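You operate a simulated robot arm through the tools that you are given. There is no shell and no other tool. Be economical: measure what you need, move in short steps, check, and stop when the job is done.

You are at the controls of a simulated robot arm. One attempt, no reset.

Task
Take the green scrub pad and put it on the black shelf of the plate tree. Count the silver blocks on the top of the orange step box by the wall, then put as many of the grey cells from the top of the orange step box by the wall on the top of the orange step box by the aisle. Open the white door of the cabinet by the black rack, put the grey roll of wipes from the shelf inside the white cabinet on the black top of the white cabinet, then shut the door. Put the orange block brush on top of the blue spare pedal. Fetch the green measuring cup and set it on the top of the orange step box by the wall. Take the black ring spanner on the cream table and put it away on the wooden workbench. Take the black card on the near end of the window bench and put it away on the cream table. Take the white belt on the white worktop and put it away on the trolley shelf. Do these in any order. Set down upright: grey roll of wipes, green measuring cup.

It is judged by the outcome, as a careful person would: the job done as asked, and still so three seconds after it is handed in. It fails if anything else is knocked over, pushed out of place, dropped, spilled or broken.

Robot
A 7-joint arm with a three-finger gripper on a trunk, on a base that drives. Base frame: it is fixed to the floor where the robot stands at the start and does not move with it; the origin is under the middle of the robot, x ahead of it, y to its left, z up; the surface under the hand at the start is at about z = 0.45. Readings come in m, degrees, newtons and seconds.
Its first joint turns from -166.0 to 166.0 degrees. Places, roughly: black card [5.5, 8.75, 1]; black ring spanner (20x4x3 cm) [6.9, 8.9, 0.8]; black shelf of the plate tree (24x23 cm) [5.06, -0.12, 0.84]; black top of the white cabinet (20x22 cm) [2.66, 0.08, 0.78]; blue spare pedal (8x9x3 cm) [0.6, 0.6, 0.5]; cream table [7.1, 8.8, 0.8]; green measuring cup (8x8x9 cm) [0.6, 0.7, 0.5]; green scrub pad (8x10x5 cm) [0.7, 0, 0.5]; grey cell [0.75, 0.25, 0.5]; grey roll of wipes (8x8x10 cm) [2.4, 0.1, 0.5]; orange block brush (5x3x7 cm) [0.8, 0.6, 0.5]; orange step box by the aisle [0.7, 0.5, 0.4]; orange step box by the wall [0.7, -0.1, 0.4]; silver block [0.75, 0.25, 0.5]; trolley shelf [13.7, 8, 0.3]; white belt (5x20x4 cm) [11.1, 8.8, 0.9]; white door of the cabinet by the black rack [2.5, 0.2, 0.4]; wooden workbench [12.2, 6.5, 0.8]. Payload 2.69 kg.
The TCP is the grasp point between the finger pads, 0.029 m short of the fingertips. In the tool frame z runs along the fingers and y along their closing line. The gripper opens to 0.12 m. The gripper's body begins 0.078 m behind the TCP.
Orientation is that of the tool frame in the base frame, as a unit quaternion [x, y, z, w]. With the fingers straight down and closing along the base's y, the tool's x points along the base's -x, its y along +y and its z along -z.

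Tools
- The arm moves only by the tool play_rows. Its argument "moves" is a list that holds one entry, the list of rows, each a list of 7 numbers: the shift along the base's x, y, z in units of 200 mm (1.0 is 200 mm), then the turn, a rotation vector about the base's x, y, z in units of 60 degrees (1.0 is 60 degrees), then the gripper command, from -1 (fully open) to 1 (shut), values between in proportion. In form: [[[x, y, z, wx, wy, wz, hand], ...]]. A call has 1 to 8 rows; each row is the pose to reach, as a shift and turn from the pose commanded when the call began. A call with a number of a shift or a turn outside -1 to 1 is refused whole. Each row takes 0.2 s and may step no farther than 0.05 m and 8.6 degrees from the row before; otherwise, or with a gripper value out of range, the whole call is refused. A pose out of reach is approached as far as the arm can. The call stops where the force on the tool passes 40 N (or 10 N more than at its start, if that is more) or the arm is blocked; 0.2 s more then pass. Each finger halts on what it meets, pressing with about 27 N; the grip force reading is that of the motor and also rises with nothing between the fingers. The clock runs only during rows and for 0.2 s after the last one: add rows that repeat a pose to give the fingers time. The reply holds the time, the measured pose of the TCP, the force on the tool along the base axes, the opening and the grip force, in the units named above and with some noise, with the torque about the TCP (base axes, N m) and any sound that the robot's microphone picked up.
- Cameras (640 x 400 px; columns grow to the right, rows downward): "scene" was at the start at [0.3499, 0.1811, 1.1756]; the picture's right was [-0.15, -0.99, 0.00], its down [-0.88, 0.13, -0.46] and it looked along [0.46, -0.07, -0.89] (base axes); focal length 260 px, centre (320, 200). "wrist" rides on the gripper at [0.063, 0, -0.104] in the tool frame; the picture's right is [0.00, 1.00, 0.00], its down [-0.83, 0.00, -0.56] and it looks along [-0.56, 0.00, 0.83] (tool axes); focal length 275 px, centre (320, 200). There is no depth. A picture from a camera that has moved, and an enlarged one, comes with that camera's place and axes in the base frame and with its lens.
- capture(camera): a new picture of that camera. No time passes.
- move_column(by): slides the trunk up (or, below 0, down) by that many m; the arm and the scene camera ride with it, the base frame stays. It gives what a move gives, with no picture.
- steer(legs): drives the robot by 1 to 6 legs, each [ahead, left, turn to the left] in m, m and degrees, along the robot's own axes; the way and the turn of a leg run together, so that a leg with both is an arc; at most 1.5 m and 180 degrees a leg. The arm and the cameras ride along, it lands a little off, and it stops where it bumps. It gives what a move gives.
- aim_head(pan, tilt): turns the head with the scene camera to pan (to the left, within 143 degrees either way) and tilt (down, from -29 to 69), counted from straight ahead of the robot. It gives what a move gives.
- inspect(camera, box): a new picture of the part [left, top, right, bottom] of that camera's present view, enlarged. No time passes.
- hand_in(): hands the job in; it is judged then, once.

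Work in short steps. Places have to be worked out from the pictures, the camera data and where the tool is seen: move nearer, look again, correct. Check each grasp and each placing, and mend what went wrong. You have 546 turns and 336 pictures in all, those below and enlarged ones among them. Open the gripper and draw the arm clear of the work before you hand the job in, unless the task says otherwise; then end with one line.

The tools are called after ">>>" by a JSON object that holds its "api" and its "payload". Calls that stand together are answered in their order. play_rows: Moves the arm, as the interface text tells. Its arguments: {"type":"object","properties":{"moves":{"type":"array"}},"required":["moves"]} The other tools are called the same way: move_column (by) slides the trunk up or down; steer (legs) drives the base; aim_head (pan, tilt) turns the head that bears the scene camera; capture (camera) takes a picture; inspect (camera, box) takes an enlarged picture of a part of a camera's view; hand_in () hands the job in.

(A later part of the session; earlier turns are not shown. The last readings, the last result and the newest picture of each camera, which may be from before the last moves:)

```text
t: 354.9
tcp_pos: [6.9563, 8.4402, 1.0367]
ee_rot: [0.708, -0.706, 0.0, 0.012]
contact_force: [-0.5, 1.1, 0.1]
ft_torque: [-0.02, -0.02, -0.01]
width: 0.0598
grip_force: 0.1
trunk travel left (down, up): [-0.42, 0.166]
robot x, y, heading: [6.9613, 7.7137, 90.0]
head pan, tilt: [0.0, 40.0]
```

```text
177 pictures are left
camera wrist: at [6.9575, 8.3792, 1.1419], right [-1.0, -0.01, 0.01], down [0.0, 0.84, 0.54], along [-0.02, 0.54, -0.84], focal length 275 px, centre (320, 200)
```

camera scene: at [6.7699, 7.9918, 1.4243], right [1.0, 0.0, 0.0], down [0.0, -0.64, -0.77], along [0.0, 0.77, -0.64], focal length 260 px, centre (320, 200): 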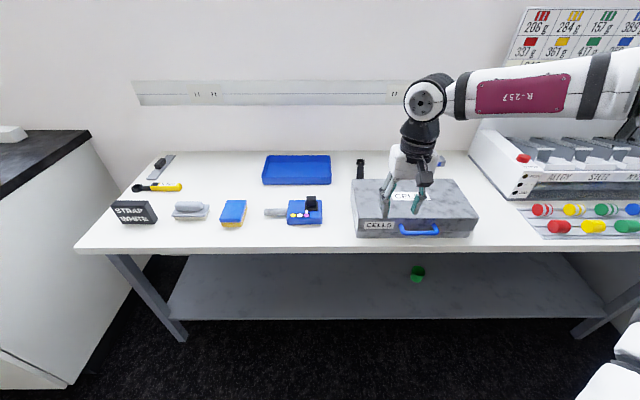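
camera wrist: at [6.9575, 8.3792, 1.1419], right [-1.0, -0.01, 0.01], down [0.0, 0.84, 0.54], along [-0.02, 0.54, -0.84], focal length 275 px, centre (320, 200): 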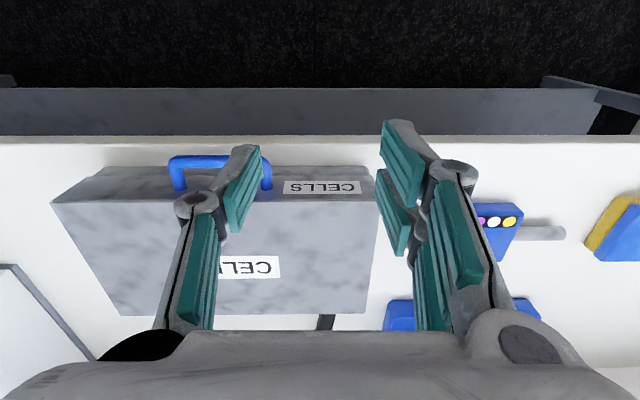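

The spanner lies behind the CELLS case, at about (6.95–7.0, 8.85–9.05). I'll move in 0.2 m and look from above.

>>> {"api": "steer", "payload": {"legs": [[0.21, 0, 0]]}}

>>> {"api": "play_rows", "payload": {"moves": [[[0, 0.2, 0, 0, 0, 0, 0], [0, 0.4, 0, 0, 0, 0, 0], [0, 0.6, 0, 0, 0, 0, 0]]]}}

>>> {"api": "capture", "payload": {"camera": "wrist"}}

>>> {"api": "capture", "payload": {"camera": "scene"}}

```text
t: 356.5
tcp_pos: [6.9578, 8.6492, 1.0368]
ee_rot: [0.708, -0.706, 0.001, 0.011]
contact_force: [-0.1, 0.3, 0.2]
ft_torque: [0.04, 0.02, 0.01]
width: 0.0602
grip_force: 0.0
trunk travel left (down, up): [-0.42, 0.166]
robot x, y, heading: [6.9599, 7.9214, 89.9]
head pan, tilt: [0.0, 40.0]
```

```text
t: 357.3
tcp_pos: [6.9609, 8.7682, 1.0367]
ee_rot: [0.708, -0.706, 0.001, 0.01]
contact_force: [0.2, 0.3, 0.6]
ft_torque: [0.02, 0.04, 0.01]
width: 0.0598
grip_force: 0.0
trunk travel left (down, up): [-0.42, 0.166]
robot x, y, heading: [6.9593, 7.9209, 89.7]
head pan, tilt: [0.0, 40.0]
```

```text
176 pictures are left
camera wrist: at [6.9616, 8.7069, 1.142], right [-1.0, -0.01, 0.01], down [0.0, 0.84, 0.54], along [-0.02, 0.54, -0.84], focal length 275 px, centre (320, 200)
```

wrist: 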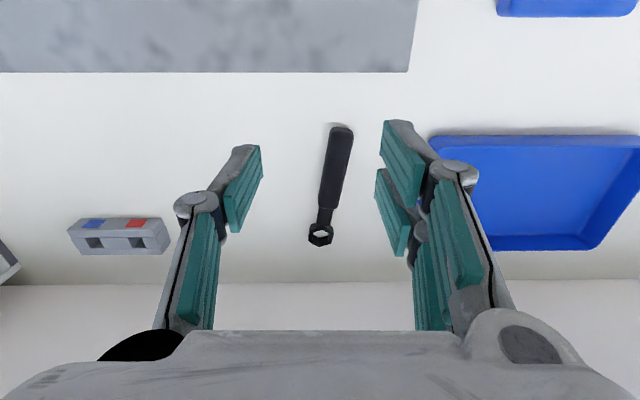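

```text
175 pictures are left
camera scene: at [6.7716, 8.2005, 1.4244], right [1.0, -0.01, 0.0], down [0.0, -0.64, -0.77], along [0.0, 0.77, -0.64], focal length 260 px, centre (320, 200)
```

scene: 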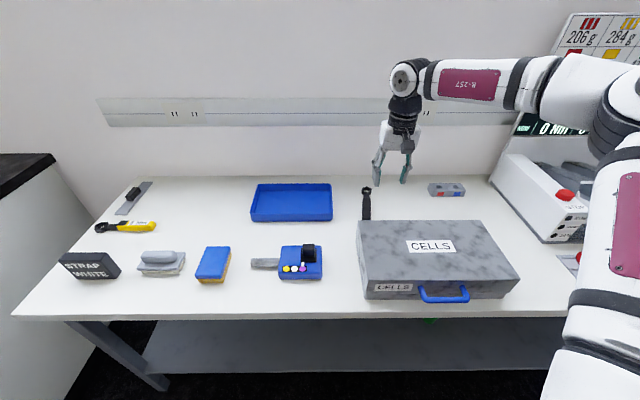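

The handle lies from (6.926, 8.82) to the ring at (6.952, 9.007), about 8° yaw. I'll move over the handle with that turn and come down partway.

>>> {"api": "play_rows", "payload": {"moves": [[[-0.05, 0.2, 0, 0, 0, -0.07, -0.1], [-0.1, 0.4, -0.05, 0, 0, -0.133, -0.1], [-0.14, 0.51, -0.2, 0, 0, -0.133, -0.1], [-0.14, 0.51, -0.42, 0, 0, -0.133, -0.1], [-0.14, 0.51, -0.64, 0, 0, -0.133, -0.1], [-0.14, 0.51, -0.8, 0, 0, -0.133, -0.1]]]}}

>>> {"api": "capture", "payload": {"camera": "wrist"}}

```text
t: 358.7
tcp_pos: [6.9317, 8.8695, 0.8765]
ee_rot: [-0.656, 0.754, 0.0, -0.01]
contact_force: [-0.7, -0.4, 0.4]
ft_torque: [0.01, 0.0, 0.0]
width: 0.0661
grip_force: 0.1
trunk travel left (down, up): [-0.42, 0.166]
robot x, y, heading: [6.9592, 7.9207, 89.7]
head pan, tilt: [0.0, 40.0]
```

```text
174 pictures are left
camera wrist: at [6.9243, 8.8092, 0.9819], right [-0.99, 0.13, 0.01], down [0.12, 0.83, 0.54], along [0.06, 0.54, -0.84], focal length 275 px, centre (320, 200)
```

wrist: 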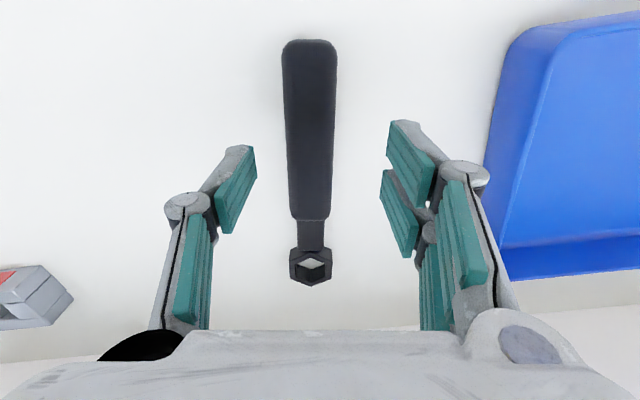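

Aligned (about 6 mm to correct). I'll lower with care and close.

>>> {"api": "play_rows", "payload": {"moves": [[[0.03, 0, -0.12, 0, 0, 0, -0.1], [0.03, 0, -0.22, 0, 0, 0, -0.1], [0.03, 0, -0.29, 0, 0, 0, -0.1], [0.03, 0, -0.33, 0, 0, 0, -0.1], [0.03, 0, -0.33, 0, 0, 0, -0.1]]]}}

>>> {"api": "capture", "payload": {"camera": "wrist"}}

```text
t: 359.6
tcp_pos: [6.9437, 8.8732, 0.8281]
ee_rot: [-0.653, 0.757, 0.003, -0.005]
contact_force: [18.2, -9.7, 43.5]
ft_torque: [-0.56, -1.02, 0.04]
width: 0.0299
grip_force: 26.2
trunk travel left (down, up): [-0.42, 0.166]
robot x, y, heading: [6.9584, 7.9226, 89.9]
head pan, tilt: [0.0, 40.0]
stopped in row 4: the force on the tool passed its limit at 52 N (the readings are from after the stop); the commanded pose is now the measured one
```

```text
173 pictures are left
camera wrist: at [6.9357, 8.811, 0.9332], right [-0.99, 0.14, 0.01], down [0.12, 0.82, 0.55], along [0.07, 0.55, -0.83], focal length 275 px, centre (320, 200)
```

wrist: 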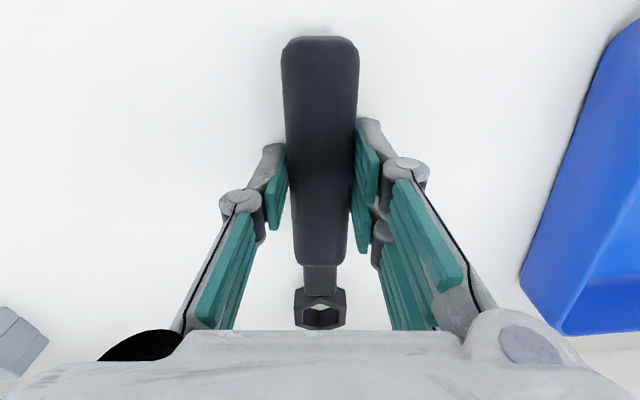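

The tips touched the table (z≈0.80) and the fingers hold the handle at 3 cm. I'll ease up slightly with the grip closed, then lift.

>>> {"api": "play_rows", "payload": {"moves": [[[0, 0, 0.02, 0, 0, 0, 1], [0, 0, 0.03, 0, 0, 0, 1], [0, 0, 0.15, 0, 0, 0, 1], [0, 0, 0.35, 0, 0, 0, 1]]]}}

>>> {"api": "capture", "payload": {"camera": "wrist"}}

```text
t: 360.6
tcp_pos: [6.9354, 8.8711, 0.8923]
ee_rot: [-0.656, 0.754, 0.001, -0.011]
contact_force: [1.0, 0.0, -2.9]
ft_torque: [-0.05, 0.02, 0.01]
width: 0.0297
grip_force: 27.0
trunk travel left (down, up): [-0.42, 0.166]
robot x, y, heading: [6.9588, 7.923, 89.6]
head pan, tilt: [0.0, 40.0]
```

```text
172 pictures are left
camera wrist: at [6.927, 8.8105, 0.9964], right [-0.99, 0.13, 0.02], down [0.12, 0.83, 0.54], along [0.06, 0.54, -0.84], focal length 275 px, centre (320, 200)
```

wrist: 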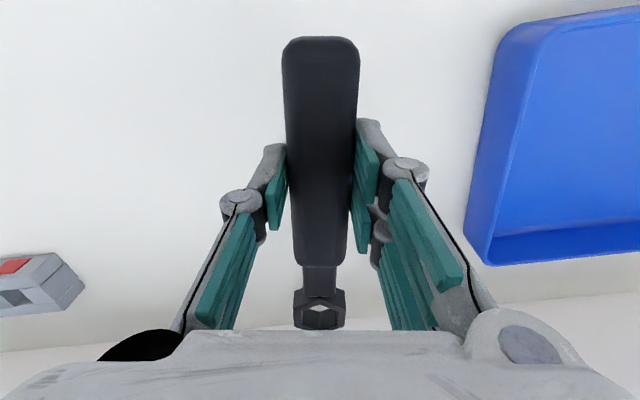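

The spanner is held. I'll raise and retract it, back off, and look right for the route to the wooden workbench.

>>> {"api": "play_rows", "payload": {"moves": [[[0, 0, 0.24, 0, 0, 0, 1], [0, 0, 0.48, 0, 0, 0, 1], [0, 0, 0.72, 0, 0, 0, 1], [0, -0.2, 0.8, 0, 0, 0, 1], [0, -0.44, 0.8, 0, 0, 0, 1], [0, -0.68, 0.8, 0, 0, 0, 1], [0, -0.9, 0.8, 0, 0, 0, 1]]]}}

>>> {"api": "steer", "payload": {"legs": [[-0.4, 0, 0]]}}

>>> {"api": "aim_head", "payload": {"pan": -85, "tilt": 20}}

>>> {"api": "capture", "payload": {"camera": "scene"}}

```text
t: 362.2
tcp_pos: [6.9385, 8.6937, 1.0528]
ee_rot: [-0.656, 0.755, 0.002, -0.01]
contact_force: [-0.9, 0.1, -3.1]
ft_torque: [-0.07, -0.01, 0.0]
width: 0.0293
grip_force: 27.3
trunk travel left (down, up): [-0.42, 0.166]
robot x, y, heading: [6.9606, 7.9254, 89.8]
head pan, tilt: [0.0, 40.0]
```

```text
t: 364.7
tcp_pos: [6.9357, 8.29, 1.0529]
ee_rot: [-0.657, 0.754, 0.002, -0.01]
contact_force: [0.1, -0.3, -3.2]
ft_torque: [-0.04, 0.02, 0.01]
width: 0.0297
grip_force: 27.1
trunk travel left (down, up): [-0.42, 0.166]
robot x, y, heading: [6.9594, 7.5153, 89.6]
head pan, tilt: [0.0, 40.0]
```

```text
t: 366.3
tcp_pos: [6.934, 8.289, 1.0541]
ee_rot: [-0.657, 0.753, 0.002, -0.01]
contact_force: [0.6, -0.4, -1.8]
ft_torque: [-0.01, 0.01, 0.02]
width: 0.0296
grip_force: 26.6
trunk travel left (down, up): [-0.42, 0.166]
robot x, y, heading: [6.9546, 7.5162, 89.9]
head pan, tilt: [-85.0, 20.0]
```

```text
171 pictures are left
camera scene: at [6.8616, 7.7191, 1.4556], right [0.09, -1.0, 0.0], down [-0.34, -0.03, -0.94], along [0.94, 0.08, -0.34], focal length 260 px, centre (320, 200)
```

scene: 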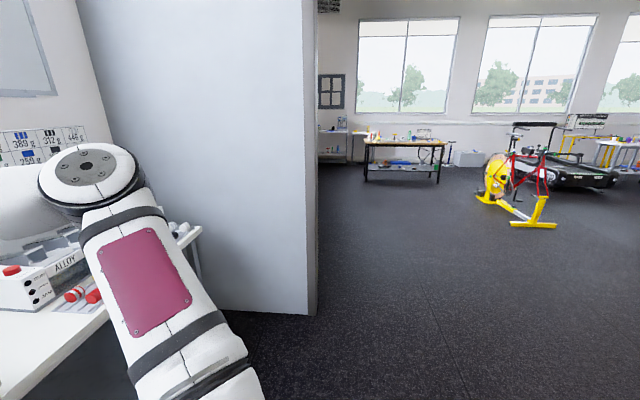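

The partition ends at (8.38, 7.92) and the wooden workbench is ahead at about (12.2, 6.45). I'll turn right, and drive along y≈7.1.

>>> {"api": "steer", "payload": {"legs": [[0, 0, -90], [0, -0.35, 0], [1.4, 0, 0], [1.3, 0, 0]]}}

>>> {"api": "aim_head", "payload": {"pan": 0, "tilt": 20}}

>>> {"api": "capture", "payload": {"camera": "scene"}}

```text
t: 385.1
tcp_pos: [10.4093, 7.159, 1.0527]
ee_rot: [0.071, 0.997, 0.009, -0.006]
contact_force: [0.5, 0.1, -2.8]
ft_torque: [0.04, 0.06, 0.04]
width: 0.0295
grip_force: 26.9
trunk travel left (down, up): [-0.42, 0.166]
robot x, y, heading: [9.6326, 7.1386, -0.6]
head pan, tilt: [-85.0, 20.0]
```

```text
t: 386.7
tcp_pos: [10.4085, 7.1598, 1.0533]
ee_rot: [0.071, 0.997, 0.008, -0.006]
contact_force: [-0.2, -0.1, -2.5]
ft_torque: [-0.03, 0.05, 0.01]
width: 0.0296
grip_force: 27.1
trunk travel left (down, up): [-0.42, 0.166]
robot x, y, heading: [9.6341, 7.1359, -0.6]
head pan, tilt: [0.0, 20.0]
```

```text
170 pictures are left
camera scene: at [9.9238, 7.3293, 1.4556], right [-0.01, -1.0, 0.0], down [-0.34, 0.0, -0.94], along [0.94, -0.01, -0.34], focal length 260 px, centre (320, 200)
```

scene: 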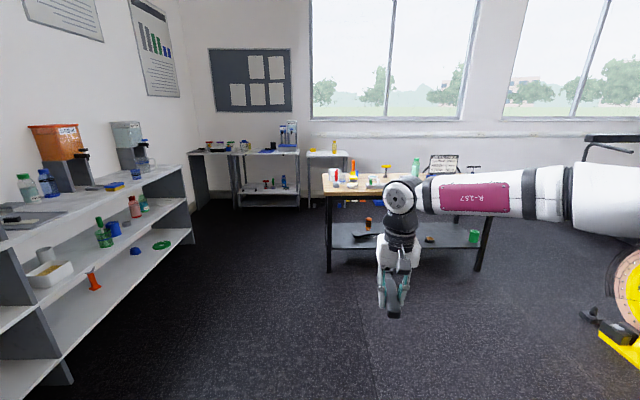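

The workbench front is at x≈11.95, y 5.8–7.25. I'll zoom on it for a free spot.

>>> {"api": "inspect", "payload": {"camera": "scene", "box": [300, 130, 500, 280]}}

>>> {"api": "inspect", "payload": {"camera": "scene", "box": [0, 100, 320, 300]}}

```text
2.67 times, centred on (400, 205) of scene
camera zoom: at [9.9238, 7.3293, 1.4556], right [-0.01, -1.0, 0.0], down [-0.34, 0.0, -0.94], along [0.94, -0.01, -0.34], focal length 692 px, centre (107, 187)
```

zoom: 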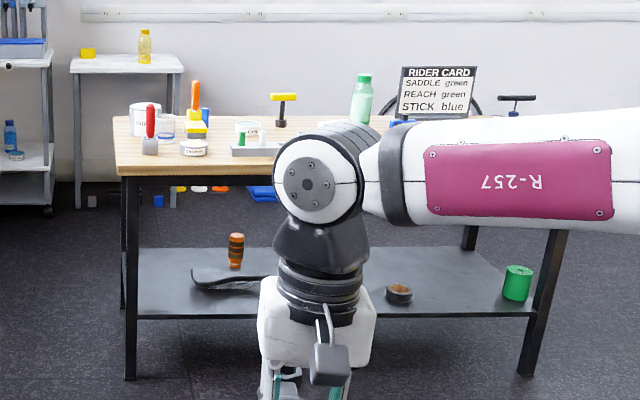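

```text
2.00 times, centred on (160, 200) of scene
camera zoom: at [9.9238, 7.3293, 1.4556], right [-0.01, -1.0, 0.0], down [-0.34, 0.0, -0.94], along [0.94, -0.01, -0.34], focal length 519 px, centre (640, 200)
```

zoom: 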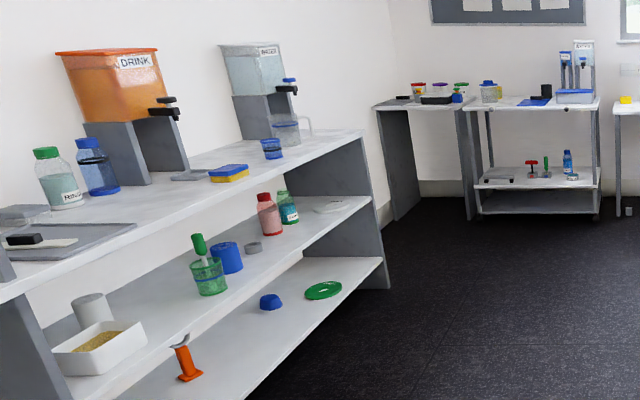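

I'll drive closer and look down on the bench top.

>>> {"api": "steer", "payload": {"legs": [[1.25, 0, 0.6], [0, -0.4, 0]]}}

>>> {"api": "aim_head", "payload": {"pan": -5, "tilt": 40}}

>>> {"api": "capture", "payload": {"camera": "scene"}}

>>> {"api": "capture", "payload": {"camera": "wrist"}}

```text
t: 395.2
tcp_pos: [11.6732, 6.775, 1.0529]
ee_rot: [0.059, 0.998, 0.008, -0.005]
contact_force: [0.2, 0.0, -1.7]
ft_torque: [0.01, 0.07, -0.02]
width: 0.0296
grip_force: 26.5
trunk travel left (down, up): [-0.42, 0.166]
robot x, y, heading: [10.9022, 6.7395, 0.8]
head pan, tilt: [0.0, 20.0]
```

```text
t: 396.0
tcp_pos: [11.6735, 6.7765, 1.0533]
ee_rot: [0.06, 0.998, 0.008, -0.005]
contact_force: [-0.3, 0.0, -1.8]
ft_torque: [-0.01, 0.03, 0.0]
width: 0.0298
grip_force: 26.8
trunk travel left (down, up): [-0.42, 0.166]
robot x, y, heading: [10.906, 6.7419, 1.2]
head pan, tilt: [-5.0, 40.0]
```

```text
167 pictures are left
camera scene: at [11.177, 6.9274, 1.4243], right [-0.07, -1.0, 0.0], down [-0.64, 0.05, -0.77], along [0.76, -0.06, -0.64], focal length 260 px, centre (320, 200)
```

scene: 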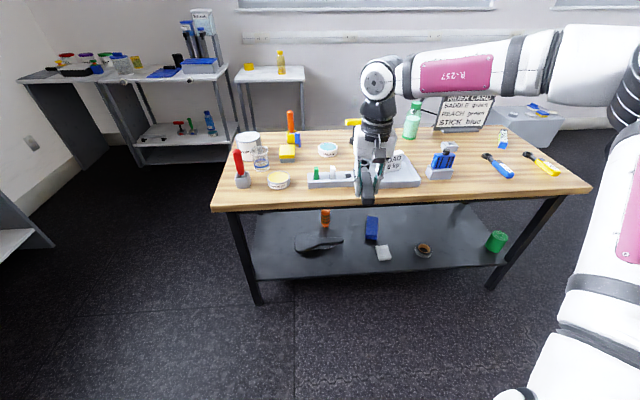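

```text
166 pictures are left
camera wrist: at [11.6113, 6.782, 1.1582], right [0.11, 0.99, 0.01], down [0.83, -0.1, 0.55], along [0.54, -0.05, -0.84], focal length 275 px, centre (320, 200)
```

wrist: 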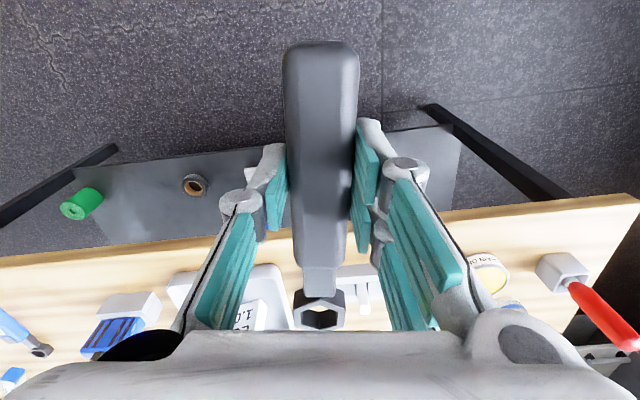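

A gap on the bench between the blue stand (y≈6.34) and the blue screwdriver (y≈6.06) suits the spanner. I'll check the right side for the yellow bike before sidestepping.

>>> {"api": "aim_head", "payload": {"pan": -60, "tilt": 40}}

>>> {"api": "capture", "payload": {"camera": "scene"}}

```text
t: 397.3
tcp_pos: [11.6728, 6.7766, 1.0524]
ee_rot: [0.059, 0.998, 0.008, -0.006]
contact_force: [0.6, 0.6, -2.6]
ft_torque: [0.02, 0.03, -0.02]
width: 0.0296
grip_force: 27.2
trunk travel left (down, up): [-0.42, 0.166]
robot x, y, heading: [10.9044, 6.7343, 0.7]
head pan, tilt: [-60.0, 40.0]
```

```text
165 pictures are left
camera scene: at [11.1358, 6.8606, 1.4242], right [-0.86, -0.51, 0.0], down [-0.33, 0.55, -0.77], along [0.39, -0.66, -0.64], focal length 260 px, centre (320, 200)
```

scene: 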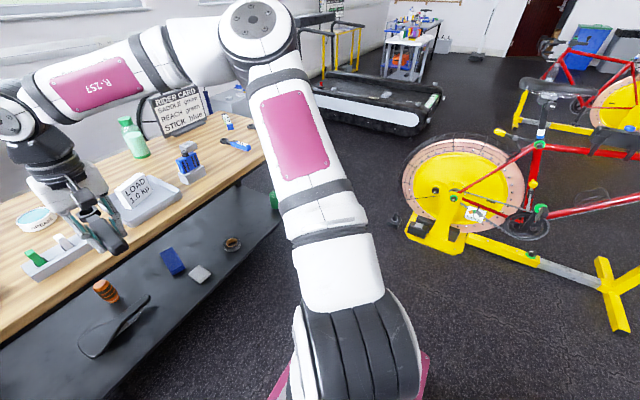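

The bike stays beyond y≈5.6. I'll sidestep to y≈6.35 and move ahead.

>>> {"api": "steer", "payload": {"legs": [[0, -0.38, -0.8], [0.35, 0, 0]]}}

>>> {"api": "aim_head", "payload": {"pan": -5, "tilt": 50}}

>>> {"api": "capture", "payload": {"camera": "scene"}}

>>> {"api": "capture", "payload": {"camera": "wrist"}}

```text
t: 401.6
tcp_pos: [12.0282, 6.3866, 1.0536]
ee_rot: [0.065, 0.998, 0.008, -0.006]
contact_force: [-0.4, -0.3, -2.6]
ft_torque: [0.02, 0.03, -0.01]
width: 0.0298
grip_force: 27.1
trunk travel left (down, up): [-0.42, 0.166]
robot x, y, heading: [11.2579, 6.3594, 0.1]
head pan, tilt: [-60.0, 40.0]
```

```text
t: 402.8
tcp_pos: [12.0276, 6.3857, 1.0519]
ee_rot: [0.065, 0.998, 0.009, -0.005]
contact_force: [0.4, 0.1, -3.9]
ft_torque: [0.03, 0.04, 0.0]
width: 0.0297
grip_force: 27.2
trunk travel left (down, up): [-0.42, 0.166]
robot x, y, heading: [11.2554, 6.3605, -0.0]
head pan, tilt: [-5.0, 50.0]
```

```text
164 pictures are left
camera scene: at [11.5257, 6.5443, 1.4101], right [-0.08, -1.0, 0.0], down [-0.76, 0.06, -0.64], along [0.64, -0.05, -0.77], focal length 260 px, centre (320, 200)
```

scene: 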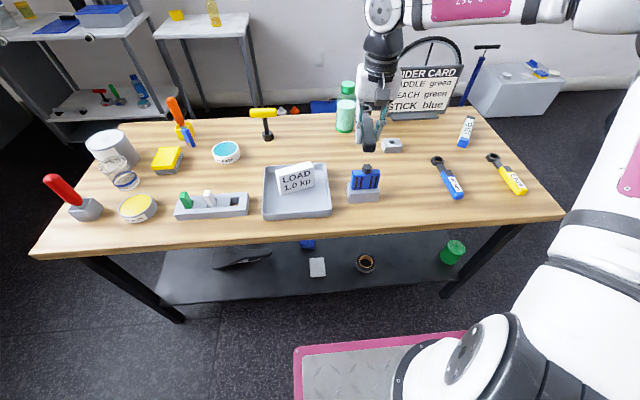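

```text
163 pictures are left
camera wrist: at [11.9662, 6.3931, 1.1582], right [0.13, 0.99, 0.01], down [0.83, -0.11, 0.55], along [0.54, -0.06, -0.84], focal length 275 px, centre (320, 200)
```

wrist: 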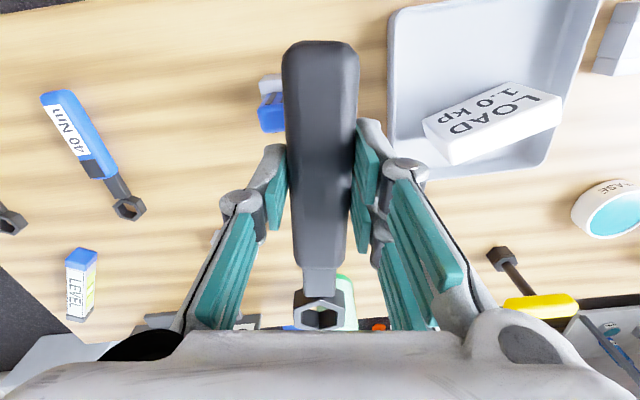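

The gap is centred at y≈6.21. I'll move the spanner over (12.0, 6.21) and lower.

>>> {"api": "play_rows", "payload": {"moves": [[[-0.05, -0.22, 0, 0, 0, 0, 1], [-0.1, -0.45, 0, 0, 0, 0, 1], [-0.14, -0.68, 0, 0, 0, 0, 1], [-0.14, -0.88, 0, 0, 0, 0, 1], [-0.14, -0.88, -0.24, 0, 0, 0, 1], [-0.14, -0.88, -0.48, 0, 0, 0, 1], [-0.14, -0.88, -0.72, 0, 0, 0, 1]]]}}

>>> {"api": "capture", "payload": {"camera": "scene"}}

>>> {"api": "capture", "payload": {"camera": "wrist"}}

```text
t: 404.4
tcp_pos: [11.9978, 6.21, 0.91]
ee_rot: [0.065, 0.998, 0.008, -0.006]
contact_force: [-0.5, -0.9, -2.8]
ft_torque: [-0.02, 0.03, 0.02]
width: 0.0299
grip_force: 27.5
trunk travel left (down, up): [-0.42, 0.166]
robot x, y, heading: [11.2599, 6.3578, 0.0]
head pan, tilt: [-5.0, 50.0]
```

```text
162 pictures are left
camera scene: at [11.5254, 6.5443, 1.4101], right [-0.08, -1.0, 0.0], down [-0.76, 0.06, -0.64], along [0.64, -0.05, -0.77], focal length 260 px, centre (320, 200)
```

scene: 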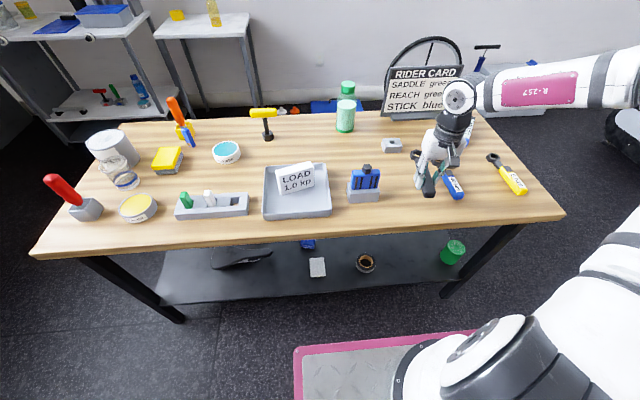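

```text
161 pictures are left
camera wrist: at [11.936, 6.2167, 1.0147], right [0.13, 0.99, 0.01], down [0.83, -0.11, 0.55], along [0.54, -0.06, -0.84], focal length 275 px, centre (320, 200)
```

wrist: 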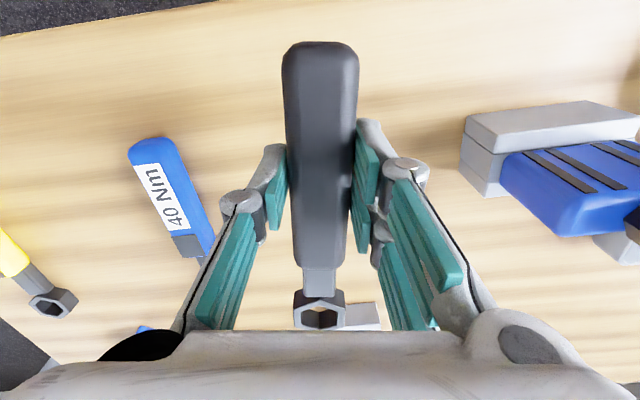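

Clear on both sides. I'll lower to the table and release.

>>> {"api": "play_rows", "payload": {"moves": [[[0, 0, -0.2, 0, 0, 0, 1], [0, 0, -0.32, 0, 0, 0, 1], [0, 0, -0.37, 0, 0, 0, 1], [0, 0, -0.385, 0, 0, 0, 1], [0, 0, -0.385, 0, 0, 0, 1]]]}}

```text
t: 405.6
tcp_pos: [11.9999, 6.2087, 0.8329]
ee_rot: [0.065, 0.998, 0.009, -0.006]
contact_force: [0.8, -0.4, -1.5]
ft_torque: [-0.02, 0.03, 0.03]
width: 0.0298
grip_force: 26.8
trunk travel left (down, up): [-0.42, 0.166]
robot x, y, heading: [11.2564, 6.3566, 0.3]
head pan, tilt: [-5.0, 50.0]
```

>>> {"api": "play_rows", "payload": {"moves": [[[0, 0, -0.01, 0, 0, 0, 1], [0, 0, -0.02, 0, 0, 0, 1], [0, 0, -0.03, 0, 0, 0, 1], [0, 0, -0.03, 0, 0, 0, 1]]]}}

>>> {"api": "inspect", "payload": {"camera": "scene", "box": [380, 120, 500, 220]}}

```text
t: 406.6
tcp_pos: [12.0012, 6.2099, 0.8283]
ee_rot: [0.065, 0.998, 0.007, -0.005]
contact_force: [-3.4, 0.1, 27.4]
ft_torque: [-0.62, 0.01, 0.01]
width: 0.0296
grip_force: 27.1
trunk travel left (down, up): [-0.42, 0.166]
robot x, y, heading: [11.2558, 6.3592, -0.0]
head pan, tilt: [-5.0, 50.0]
```

```text
4.00 times, centred on (440, 170) of scene
camera zoom: at [11.5244, 6.5445, 1.4104], right [-0.08, -1.0, 0.0], down [-0.76, 0.06, -0.64], along [0.64, -0.05, -0.77], focal length 1038 px, centre (-160, 320)
```

zoom: 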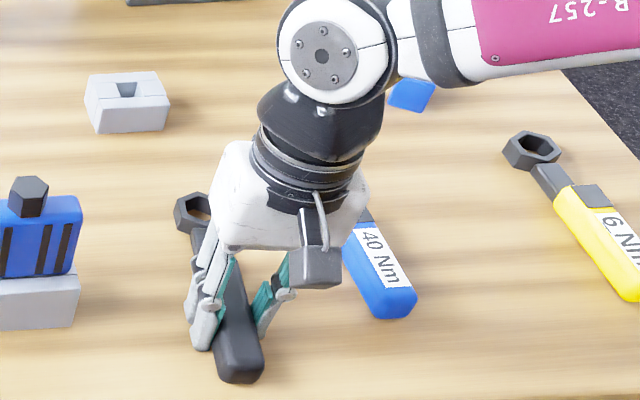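

The spanner is down on the bench. I'll release and lift.

>>> {"api": "play_rows", "payload": {"moves": [[[0, 0, 0.015, 0, 0, 0, 0.4], [0, 0, 0.015, 0, 0, 0, 0.2], [0, 0, 0.015, 0, 0, 0, 0.2], [0, 0, 0.2, 0, 0, 0, 0.2], [0, 0, 0.44, 0, 0, 0, 0.2], [0, 0, 0.68, 0, 0, 0, 0.2], [0, 0, 0.92, 0, 0, 0, 0.2]]]}}

>>> {"api": "capture", "payload": {"camera": "scene"}}

```text
t: 408.2
tcp_pos: [11.9995, 6.2098, 1.0096]
ee_rot: [0.066, 0.998, 0.009, -0.006]
contact_force: [0.5, -0.2, 0.0]
ft_torque: [0.0, 0.02, -0.01]
width: 0.0479
grip_force: 0.1
trunk travel left (down, up): [-0.42, 0.166]
robot x, y, heading: [11.2576, 6.361, -0.0]
head pan, tilt: [-5.0, 50.0]
```

```text
159 pictures are left
camera scene: at [11.5259, 6.5442, 1.41], right [-0.08, -1.0, 0.0], down [-0.76, 0.06, -0.64], along [0.64, -0.05, -0.77], focal length 260 px, centre (320, 200)
```

scene: 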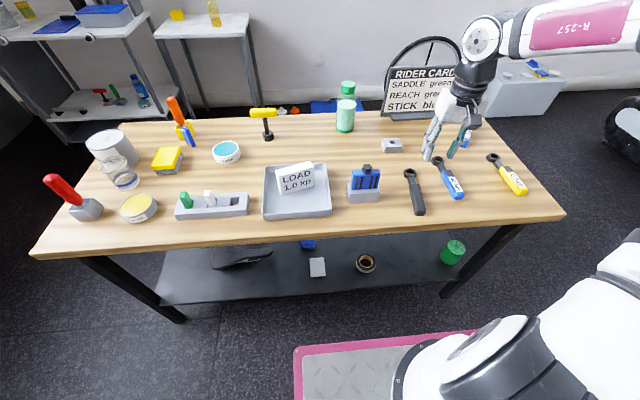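

The spanner is placed. Now for the belt: I'll back off, shift left, and turn to face the white worktop along the wall.

>>> {"api": "steer", "payload": {"legs": [[-0.45, 0, 0], [0, 0.55, 0], [0, 0, 90]]}}

>>> {"api": "aim_head", "payload": {"pan": 0, "tilt": 25}}

>>> {"api": "capture", "payload": {"camera": "scene"}}

```text
t: 417.5
tcp_pos: [10.9519, 7.6452, 1.01]
ee_rot: [-0.658, 0.753, 0.001, -0.01]
contact_force: [-0.4, -0.3, 0.7]
ft_torque: [0.01, 0.0, -0.02]
width: 0.0478
grip_force: 0.0
trunk travel left (down, up): [-0.42, 0.166]
robot x, y, heading: [10.7953, 6.9032, 90.1]
head pan, tilt: [-5.0, 50.0]
```

```text
t: 418.4
tcp_pos: [10.9522, 7.6456, 1.0096]
ee_rot: [-0.657, 0.754, 0.002, -0.01]
contact_force: [1.1, -0.1, -1.3]
ft_torque: [0.02, 0.01, -0.02]
width: 0.048
grip_force: 0.0
trunk travel left (down, up): [-0.42, 0.166]
robot x, y, heading: [10.7994, 6.9031, 90.0]
head pan, tilt: [0.0, 25.0]
```

```text
158 pictures are left
camera scene: at [10.6105, 7.189, 1.4475], right [1.0, 0.0, 0.0], down [0.0, -0.42, -0.91], along [0.0, 0.91, -0.42], focal length 260 px, centre (320, 200)
```

scene: 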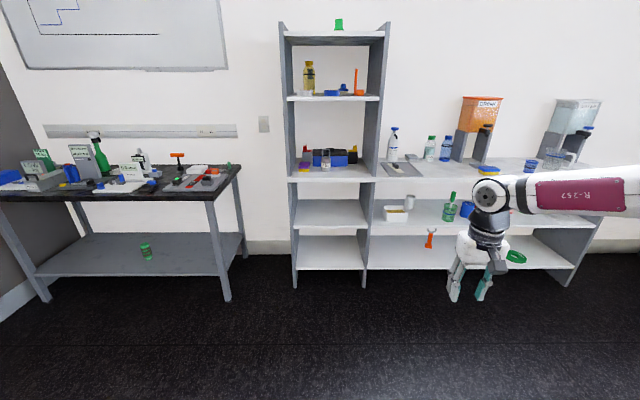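

I'll zoom on the white worktop to find the belt.

>>> {"api": "inspect", "payload": {"camera": "scene", "box": [370, 90, 530, 240]}}

>>> {"api": "inspect", "payload": {"camera": "scene", "box": [0, 120, 250, 220]}}

```text
2.67 times, centred on (450, 165) of scene
camera zoom: at [10.6105, 7.189, 1.4475], right [1.0, 0.0, 0.0], down [0.0, -0.42, -0.91], along [0.0, 0.91, -0.42], focal length 692 px, centre (-27, 293)
```

zoom: 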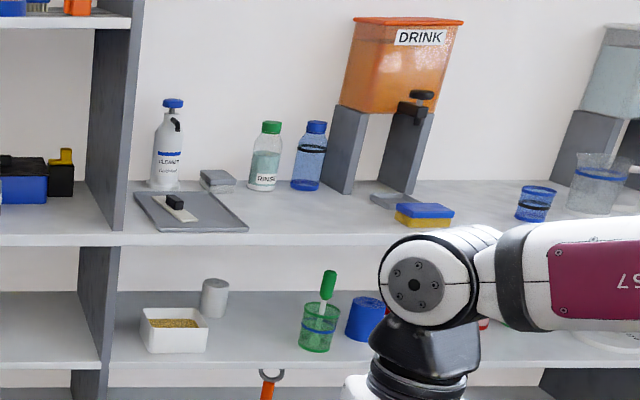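

```text
2.56 times, centred on (125, 170) of scene
camera zoom: at [10.6105, 7.189, 1.4475], right [1.0, 0.0, 0.0], down [0.0, -0.42, -0.91], along [0.0, 0.91, -0.42], focal length 664 px, centre (819, 277)
```

zoom: 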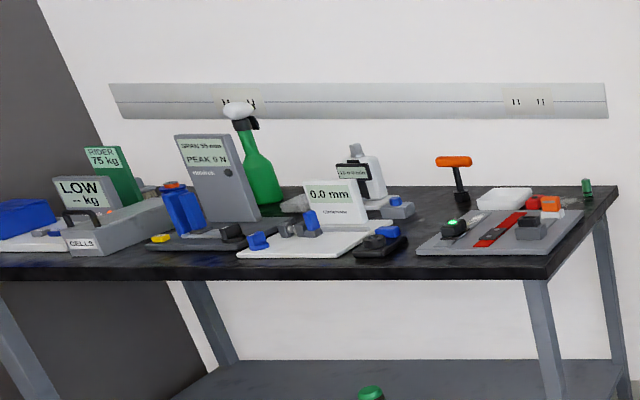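

The white belt (with a black buckle) lies on a grey tray at about (11.12, 8.84). I'll move in front of it.

>>> {"api": "steer", "payload": {"legs": [[0, -0.2, 0], [0.9, 0, 0]]}}

>>> {"api": "aim_head", "payload": {"pan": -5, "tilt": 40}}

>>> {"api": "capture", "payload": {"camera": "scene"}}

>>> {"api": "capture", "payload": {"camera": "wrist"}}

```text
t: 424.4
tcp_pos: [11.1628, 8.5505, 1.0103]
ee_rot: [-0.655, 0.755, 0.002, -0.01]
contact_force: [-0.6, 0.1, 0.2]
ft_torque: [0.02, -0.04, -0.03]
width: 0.048
grip_force: 0.2
trunk travel left (down, up): [-0.42, 0.166]
robot x, y, heading: [11.008, 7.8102, 89.4]
head pan, tilt: [0.0, 25.0]
```

```text
t: 425.1
tcp_pos: [11.1642, 8.5511, 1.01]
ee_rot: [-0.655, 0.756, 0.002, -0.01]
contact_force: [0.7, -0.5, 0.4]
ft_torque: [0.01, 0.03, -0.01]
width: 0.048
grip_force: 0.0
trunk travel left (down, up): [-0.42, 0.166]
robot x, y, heading: [11.0054, 7.8086, 89.7]
head pan, tilt: [-5.0, 40.0]
```

```text
155 pictures are left
camera scene: at [10.8263, 8.0891, 1.4243], right [1.0, -0.09, 0.0], down [-0.06, -0.64, -0.77], along [0.07, 0.76, -0.64], focal length 260 px, centre (320, 200)
```

scene: 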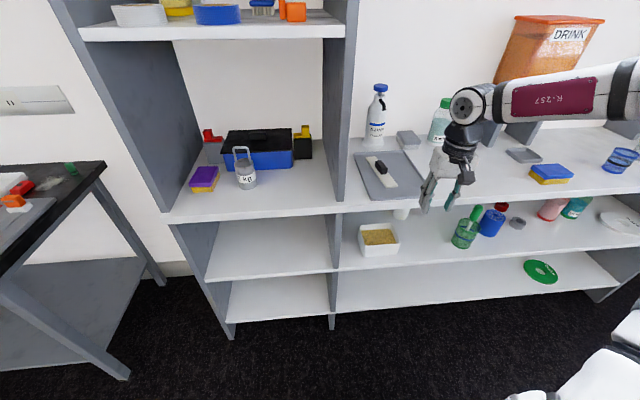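

```text
154 pictures are left
camera wrist: at [11.1559, 8.4902, 1.1151], right [-0.99, 0.14, 0.01], down [0.12, 0.83, 0.55], along [0.06, 0.54, -0.84], focal length 275 px, centre (320, 200)
```

wrist: 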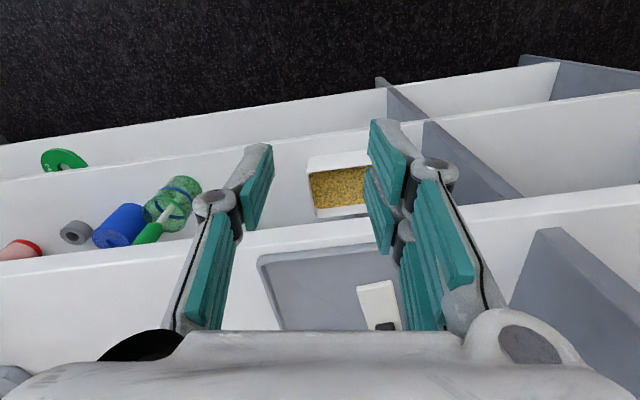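

I'll move 0.12 m closer and position the hand above the belt with a 20° turn for a close look.

>>> {"api": "steer", "payload": {"legs": [[0.12, 0, 0]]}}

>>> {"api": "play_rows", "payload": {"moves": [[[-0.06, 0.1, 0.1, 0, 0, 0.11, -0.1], [-0.12, 0.2, 0.1, 0, 0, 0.22, -0.3], [-0.2, 0.35, 0.1, 0, 0, 0.34, -0.3], [-0.25, 0.45, 0.1, 0, 0, 0.34, -0.3]]]}}

>>> {"api": "capture", "payload": {"camera": "wrist"}}

>>> {"api": "capture", "payload": {"camera": "scene"}}

```text
t: 426.4
tcp_pos: [11.1666, 8.6733, 1.01]
ee_rot: [-0.654, 0.757, 0.002, -0.01]
contact_force: [-0.8, 0.3, -0.4]
ft_torque: [-0.02, 0.04, -0.01]
width: 0.0478
grip_force: 0.0
trunk travel left (down, up): [-0.42, 0.166]
robot x, y, heading: [11.0068, 7.9383, 89.4]
head pan, tilt: [-5.0, 40.0]
```

```text
t: 427.4
tcp_pos: [11.1167, 8.7646, 1.0307]
ee_rot: [0.778, -0.628, 0.0, 0.01]
contact_force: [0.4, 0.4, 0.2]
ft_torque: [0.01, 0.04, -0.03]
width: 0.0779
grip_force: 0.2
trunk travel left (down, up): [-0.42, 0.166]
robot x, y, heading: [11.007, 7.931, 89.5]
head pan, tilt: [-5.0, 40.0]
```

```text
153 pictures are left
camera wrist: at [11.1313, 8.7037, 1.1357], right [-0.98, -0.21, 0.02], down [-0.17, 0.82, 0.55], along [-0.13, 0.53, -0.84], focal length 275 px, centre (320, 200)
```

wrist: 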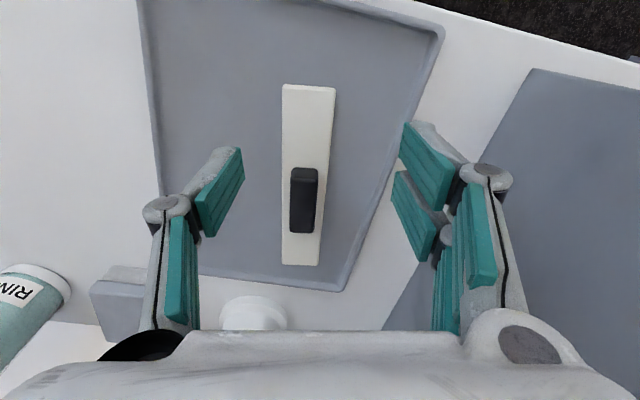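

```text
152 pictures are left
camera scene: at [10.8284, 8.2114, 1.4243], right [1.0, -0.1, 0.0], down [-0.06, -0.64, -0.77], along [0.07, 0.76, -0.64], focal length 260 px, centre (320, 200)
```

scene: 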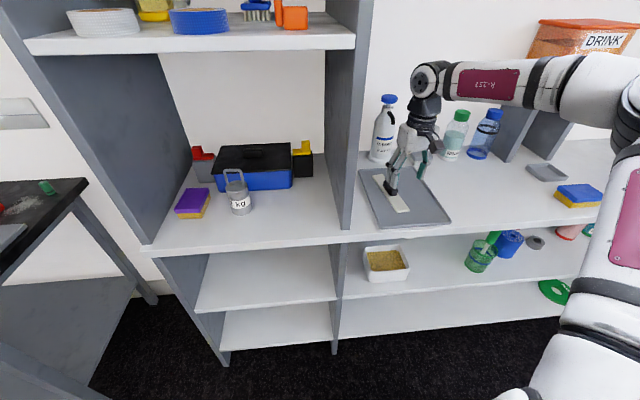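

The belt strip is about 4 cm wide, centred at (11.118, 8.815), buckle toward the far end. I'll move over its middle and descend to just above.

>>> {"api": "play_rows", "payload": {"moves": [[[0, 0.15, 0, 0, 0, -0.06, -0.3], [0, 0.31, -0.05, 0, 0, -0.06, -0.3], [0, 0.31, -0.2, 0, 0, -0.06, -0.3], [0, 0.31, -0.35, 0, 0, -0.06, -0.3]]]}}

>>> {"api": "capture", "payload": {"camera": "wrist"}}

>>> {"api": "inspect", "payload": {"camera": "scene", "box": [340, 80, 480, 240]}}

```text
t: 428.4
tcp_pos: [11.1165, 8.8247, 0.9593]
ee_rot: [0.758, -0.653, 0.0, 0.01]
contact_force: [-0.8, 0.4, 0.2]
ft_torque: [0.03, -0.03, 0.0]
width: 0.078
grip_force: 0.0
trunk travel left (down, up): [-0.42, 0.166]
robot x, y, heading: [11.0106, 7.9338, 89.3]
head pan, tilt: [-5.0, 40.0]
```

```text
151 pictures are left
camera wrist: at [11.1271, 8.7639, 1.0647], right [-0.99, -0.15, 0.01], down [-0.12, 0.83, 0.55], along [-0.1, 0.54, -0.84], focal length 275 px, centre (320, 200)
```

wrist: 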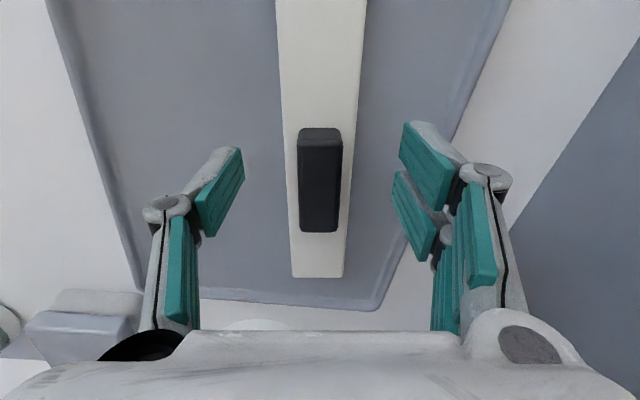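

```text
2.50 times, centred on (410, 160) of scene
camera zoom: at [10.828, 8.2114, 1.4243], right [1.0, -0.1, 0.0], down [-0.06, -0.64, -0.77], along [0.07, 0.76, -0.64], focal length 649 px, centre (95, 300)
```

zoom: 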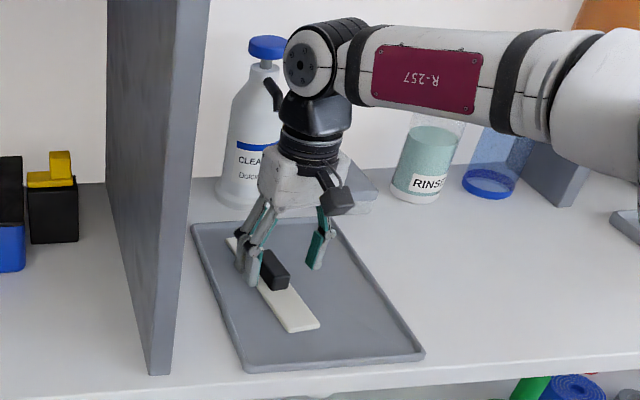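

The black buckle (about 2.3 cm wide, top ≈0.945) is right between the fingers. I'll lower 1.5 cm and grip the buckle.

>>> {"api": "play_rows", "payload": {"moves": [[[0, 0, -0.04, 0, 0, 0, -0.3], [0, 0, -0.075, 0, 0, 0, -0.3], [0, 0, -0.075, 0, 0, 0, 0.3], [0, 0, -0.075, 0, 0, 0, 1], [0, 0, -0.075, 0, 0, 0, 1]]]}}

>>> {"api": "capture", "payload": {"camera": "wrist"}}

```text
t: 429.6
tcp_pos: [11.1162, 8.8251, 0.945]
ee_rot: [0.758, -0.652, -0.001, 0.011]
contact_force: [0.5, 0.2, -0.3]
ft_torque: [-0.04, 0.0, 0.0]
width: 0.0239
grip_force: 27.3
trunk travel left (down, up): [-0.42, 0.166]
robot x, y, heading: [11.0059, 7.9323, 89.4]
head pan, tilt: [-5.0, 40.0]
```

```text
149 pictures are left
camera wrist: at [11.1274, 8.7646, 1.0499], right [-0.99, -0.15, 0.01], down [-0.12, 0.83, 0.55], along [-0.1, 0.54, -0.84], focal length 275 px, centre (320, 200)
```

wrist: 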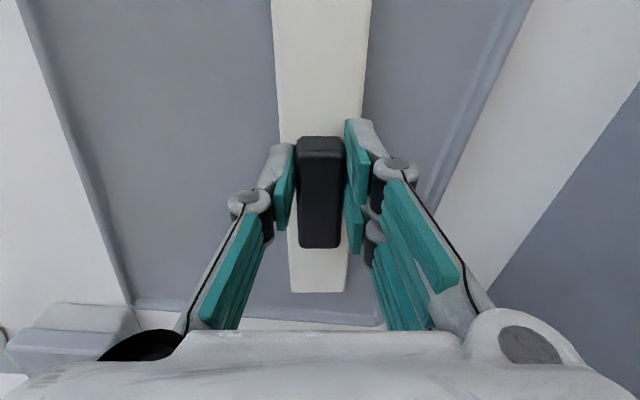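

The buckle is held at 2.4 cm. I'll lift and check the belt comes with it.

>>> {"api": "play_rows", "payload": {"moves": [[[0, 0, 0.1, 0, 0, 0, 1], [0, 0, 0.25, 0, 0, 0, 1], [0, 0, 0.45, 0, 0, 0, 1], [0, 0, 0.65, 0, 0, 0, 1]]]}}

>>> {"api": "capture", "payload": {"camera": "wrist"}}

>>> {"api": "inspect", "payload": {"camera": "scene", "box": [340, 50, 480, 240]}}

```text
t: 430.6
tcp_pos: [11.1171, 8.8239, 1.0735]
ee_rot: [0.758, -0.652, -0.001, 0.01]
contact_force: [0.8, 0.4, -1.3]
ft_torque: [-0.07, 0.0, -0.02]
width: 0.0235
grip_force: 27.4
trunk travel left (down, up): [-0.42, 0.166]
robot x, y, heading: [11.0077, 7.9283, 89.0]
head pan, tilt: [-5.0, 40.0]
```

```text
148 pictures are left
camera wrist: at [11.1267, 8.7637, 1.1791], right [-0.99, -0.15, 0.02], down [-0.12, 0.83, 0.55], along [-0.1, 0.54, -0.84], focal length 275 px, centre (320, 200)
```

wrist: 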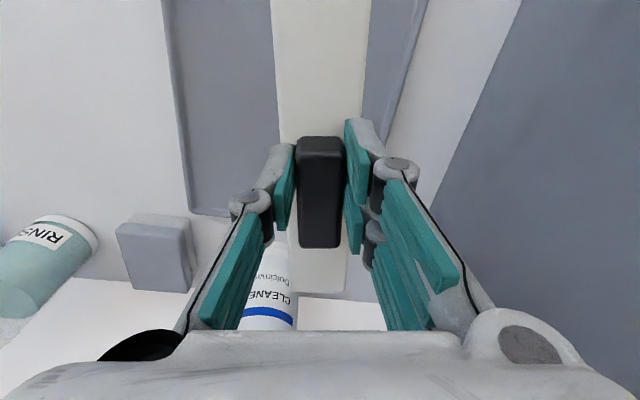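

```text
2.11 times, centred on (410, 145) of scene
camera zoom: at [10.8282, 8.2119, 1.4242], right [1.0, -0.1, 0.0], down [-0.06, -0.64, -0.77], along [0.07, 0.76, -0.64], focal length 546 px, centre (130, 316)
```

zoom: 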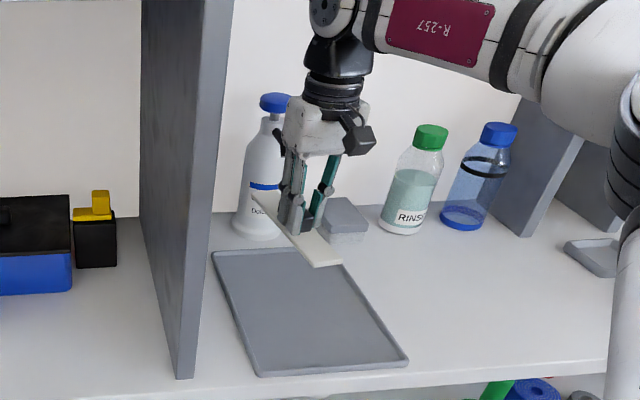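

The belt is securely held. I'll retract, back away, and turn right toward the trolley.

>>> {"api": "play_rows", "payload": {"moves": [[[0, -0.2, 0.05, 0, 0, 0, 1], [0, -0.42, 0.05, 0, 0, 0, 1], [0, -0.64, 0.05, 0, 0, 0, 1], [0, -0.8, 0.05, 0, 0, 0, 1]]]}}

>>> {"api": "steer", "payload": {"legs": [[-0.35, 0, 0], [0, 0, -89.5]]}}

>>> {"api": "aim_head", "payload": {"pan": 5, "tilt": 25}}

>>> {"api": "capture", "payload": {"camera": "scene"}}

```text
t: 431.6
tcp_pos: [11.1136, 8.6633, 1.0845]
ee_rot: [0.758, -0.653, 0.0, 0.01]
contact_force: [-0.8, 1.3, -1.9]
ft_torque: [-0.05, -0.04, 0.01]
width: 0.0237
grip_force: 27.0
trunk travel left (down, up): [-0.42, 0.166]
robot x, y, heading: [11.0018, 7.9381, 89.5]
head pan, tilt: [-5.0, 40.0]
```

```text
t: 437.7
tcp_pos: [11.7331, 7.4739, 1.0844]
ee_rot: [-0.071, 0.997, 0.008, -0.007]
contact_force: [-0.5, 0.4, -2.2]
ft_torque: [0.0, 0.01, 0.0]
width: 0.0237
grip_force: 27.6
trunk travel left (down, up): [-0.42, 0.166]
robot x, y, heading: [11.006, 7.5872, -0.8]
head pan, tilt: [-5.0, 40.0]
```

```text
t: 438.4
tcp_pos: [11.7338, 7.4743, 1.0851]
ee_rot: [-0.072, 0.997, 0.007, -0.006]
contact_force: [-0.3, 0.1, -0.6]
ft_torque: [0.0, 0.04, 0.0]
width: 0.0233
grip_force: 27.0
trunk travel left (down, up): [-0.42, 0.166]
robot x, y, heading: [11.004, 7.5852, -0.8]
head pan, tilt: [5.0, 25.0]
```

```text
146 pictures are left
camera scene: at [11.2906, 7.7798, 1.4475], right [0.07, -1.0, 0.0], down [-0.42, -0.03, -0.91], along [0.9, 0.06, -0.42], focal length 260 px, centre (320, 200)
```

scene: 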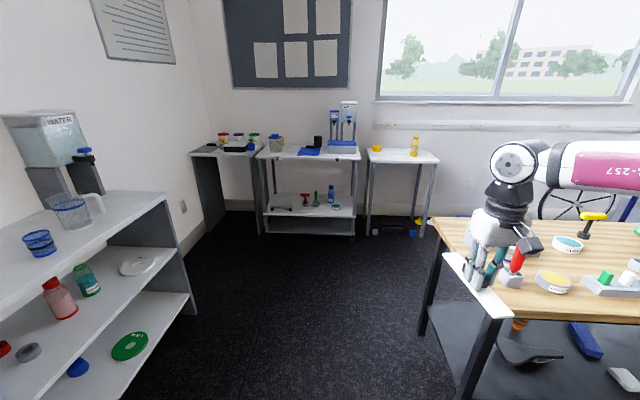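

The trolley stands at x≈13.5, y 7.57–8.53, with its shelf at z≈0.29. I'll shift left and drive up to it.

>>> {"api": "steer", "payload": {"legs": [[0, 0.4, 0.8], [1.4, 0, 0]]}}

>>> {"api": "aim_head", "payload": {"pan": 0, "tilt": 40}}

>>> {"api": "capture", "payload": {"camera": "scene"}}

```text
t: 447.4
tcp_pos: [13.1091, 7.8847, 1.0843]
ee_rot: [-0.078, 0.997, 0.007, -0.006]
contact_force: [0.6, 0.7, -1.2]
ft_torque: [-0.02, 0.04, 0.0]
width: 0.0235
grip_force: 26.7
trunk travel left (down, up): [-0.42, 0.166]
robot x, y, heading: [12.38, 7.985, -0.1]
head pan, tilt: [5.0, 25.0]
```

```text
t: 448.2
tcp_pos: [13.1094, 7.8851, 1.085]
ee_rot: [-0.078, 0.997, 0.007, -0.007]
contact_force: [0.1, 0.0, -1.7]
ft_torque: [0.01, 0.05, 0.01]
width: 0.0236
grip_force: 27.3
trunk travel left (down, up): [-0.42, 0.166]
robot x, y, heading: [12.3747, 7.9879, -0.3]
head pan, tilt: [0.0, 40.0]
```

```text
145 pictures are left
camera scene: at [12.6558, 8.176, 1.4243], right [0.0, -1.0, 0.0], down [-0.64, 0.0, -0.77], along [0.77, 0.0, -0.64], focal length 260 px, centre (320, 200)
```

scene: 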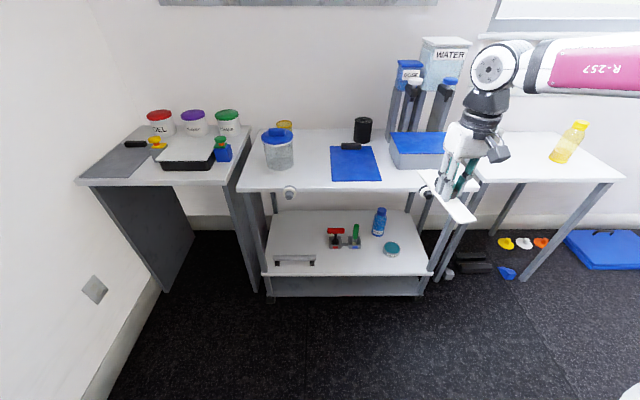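

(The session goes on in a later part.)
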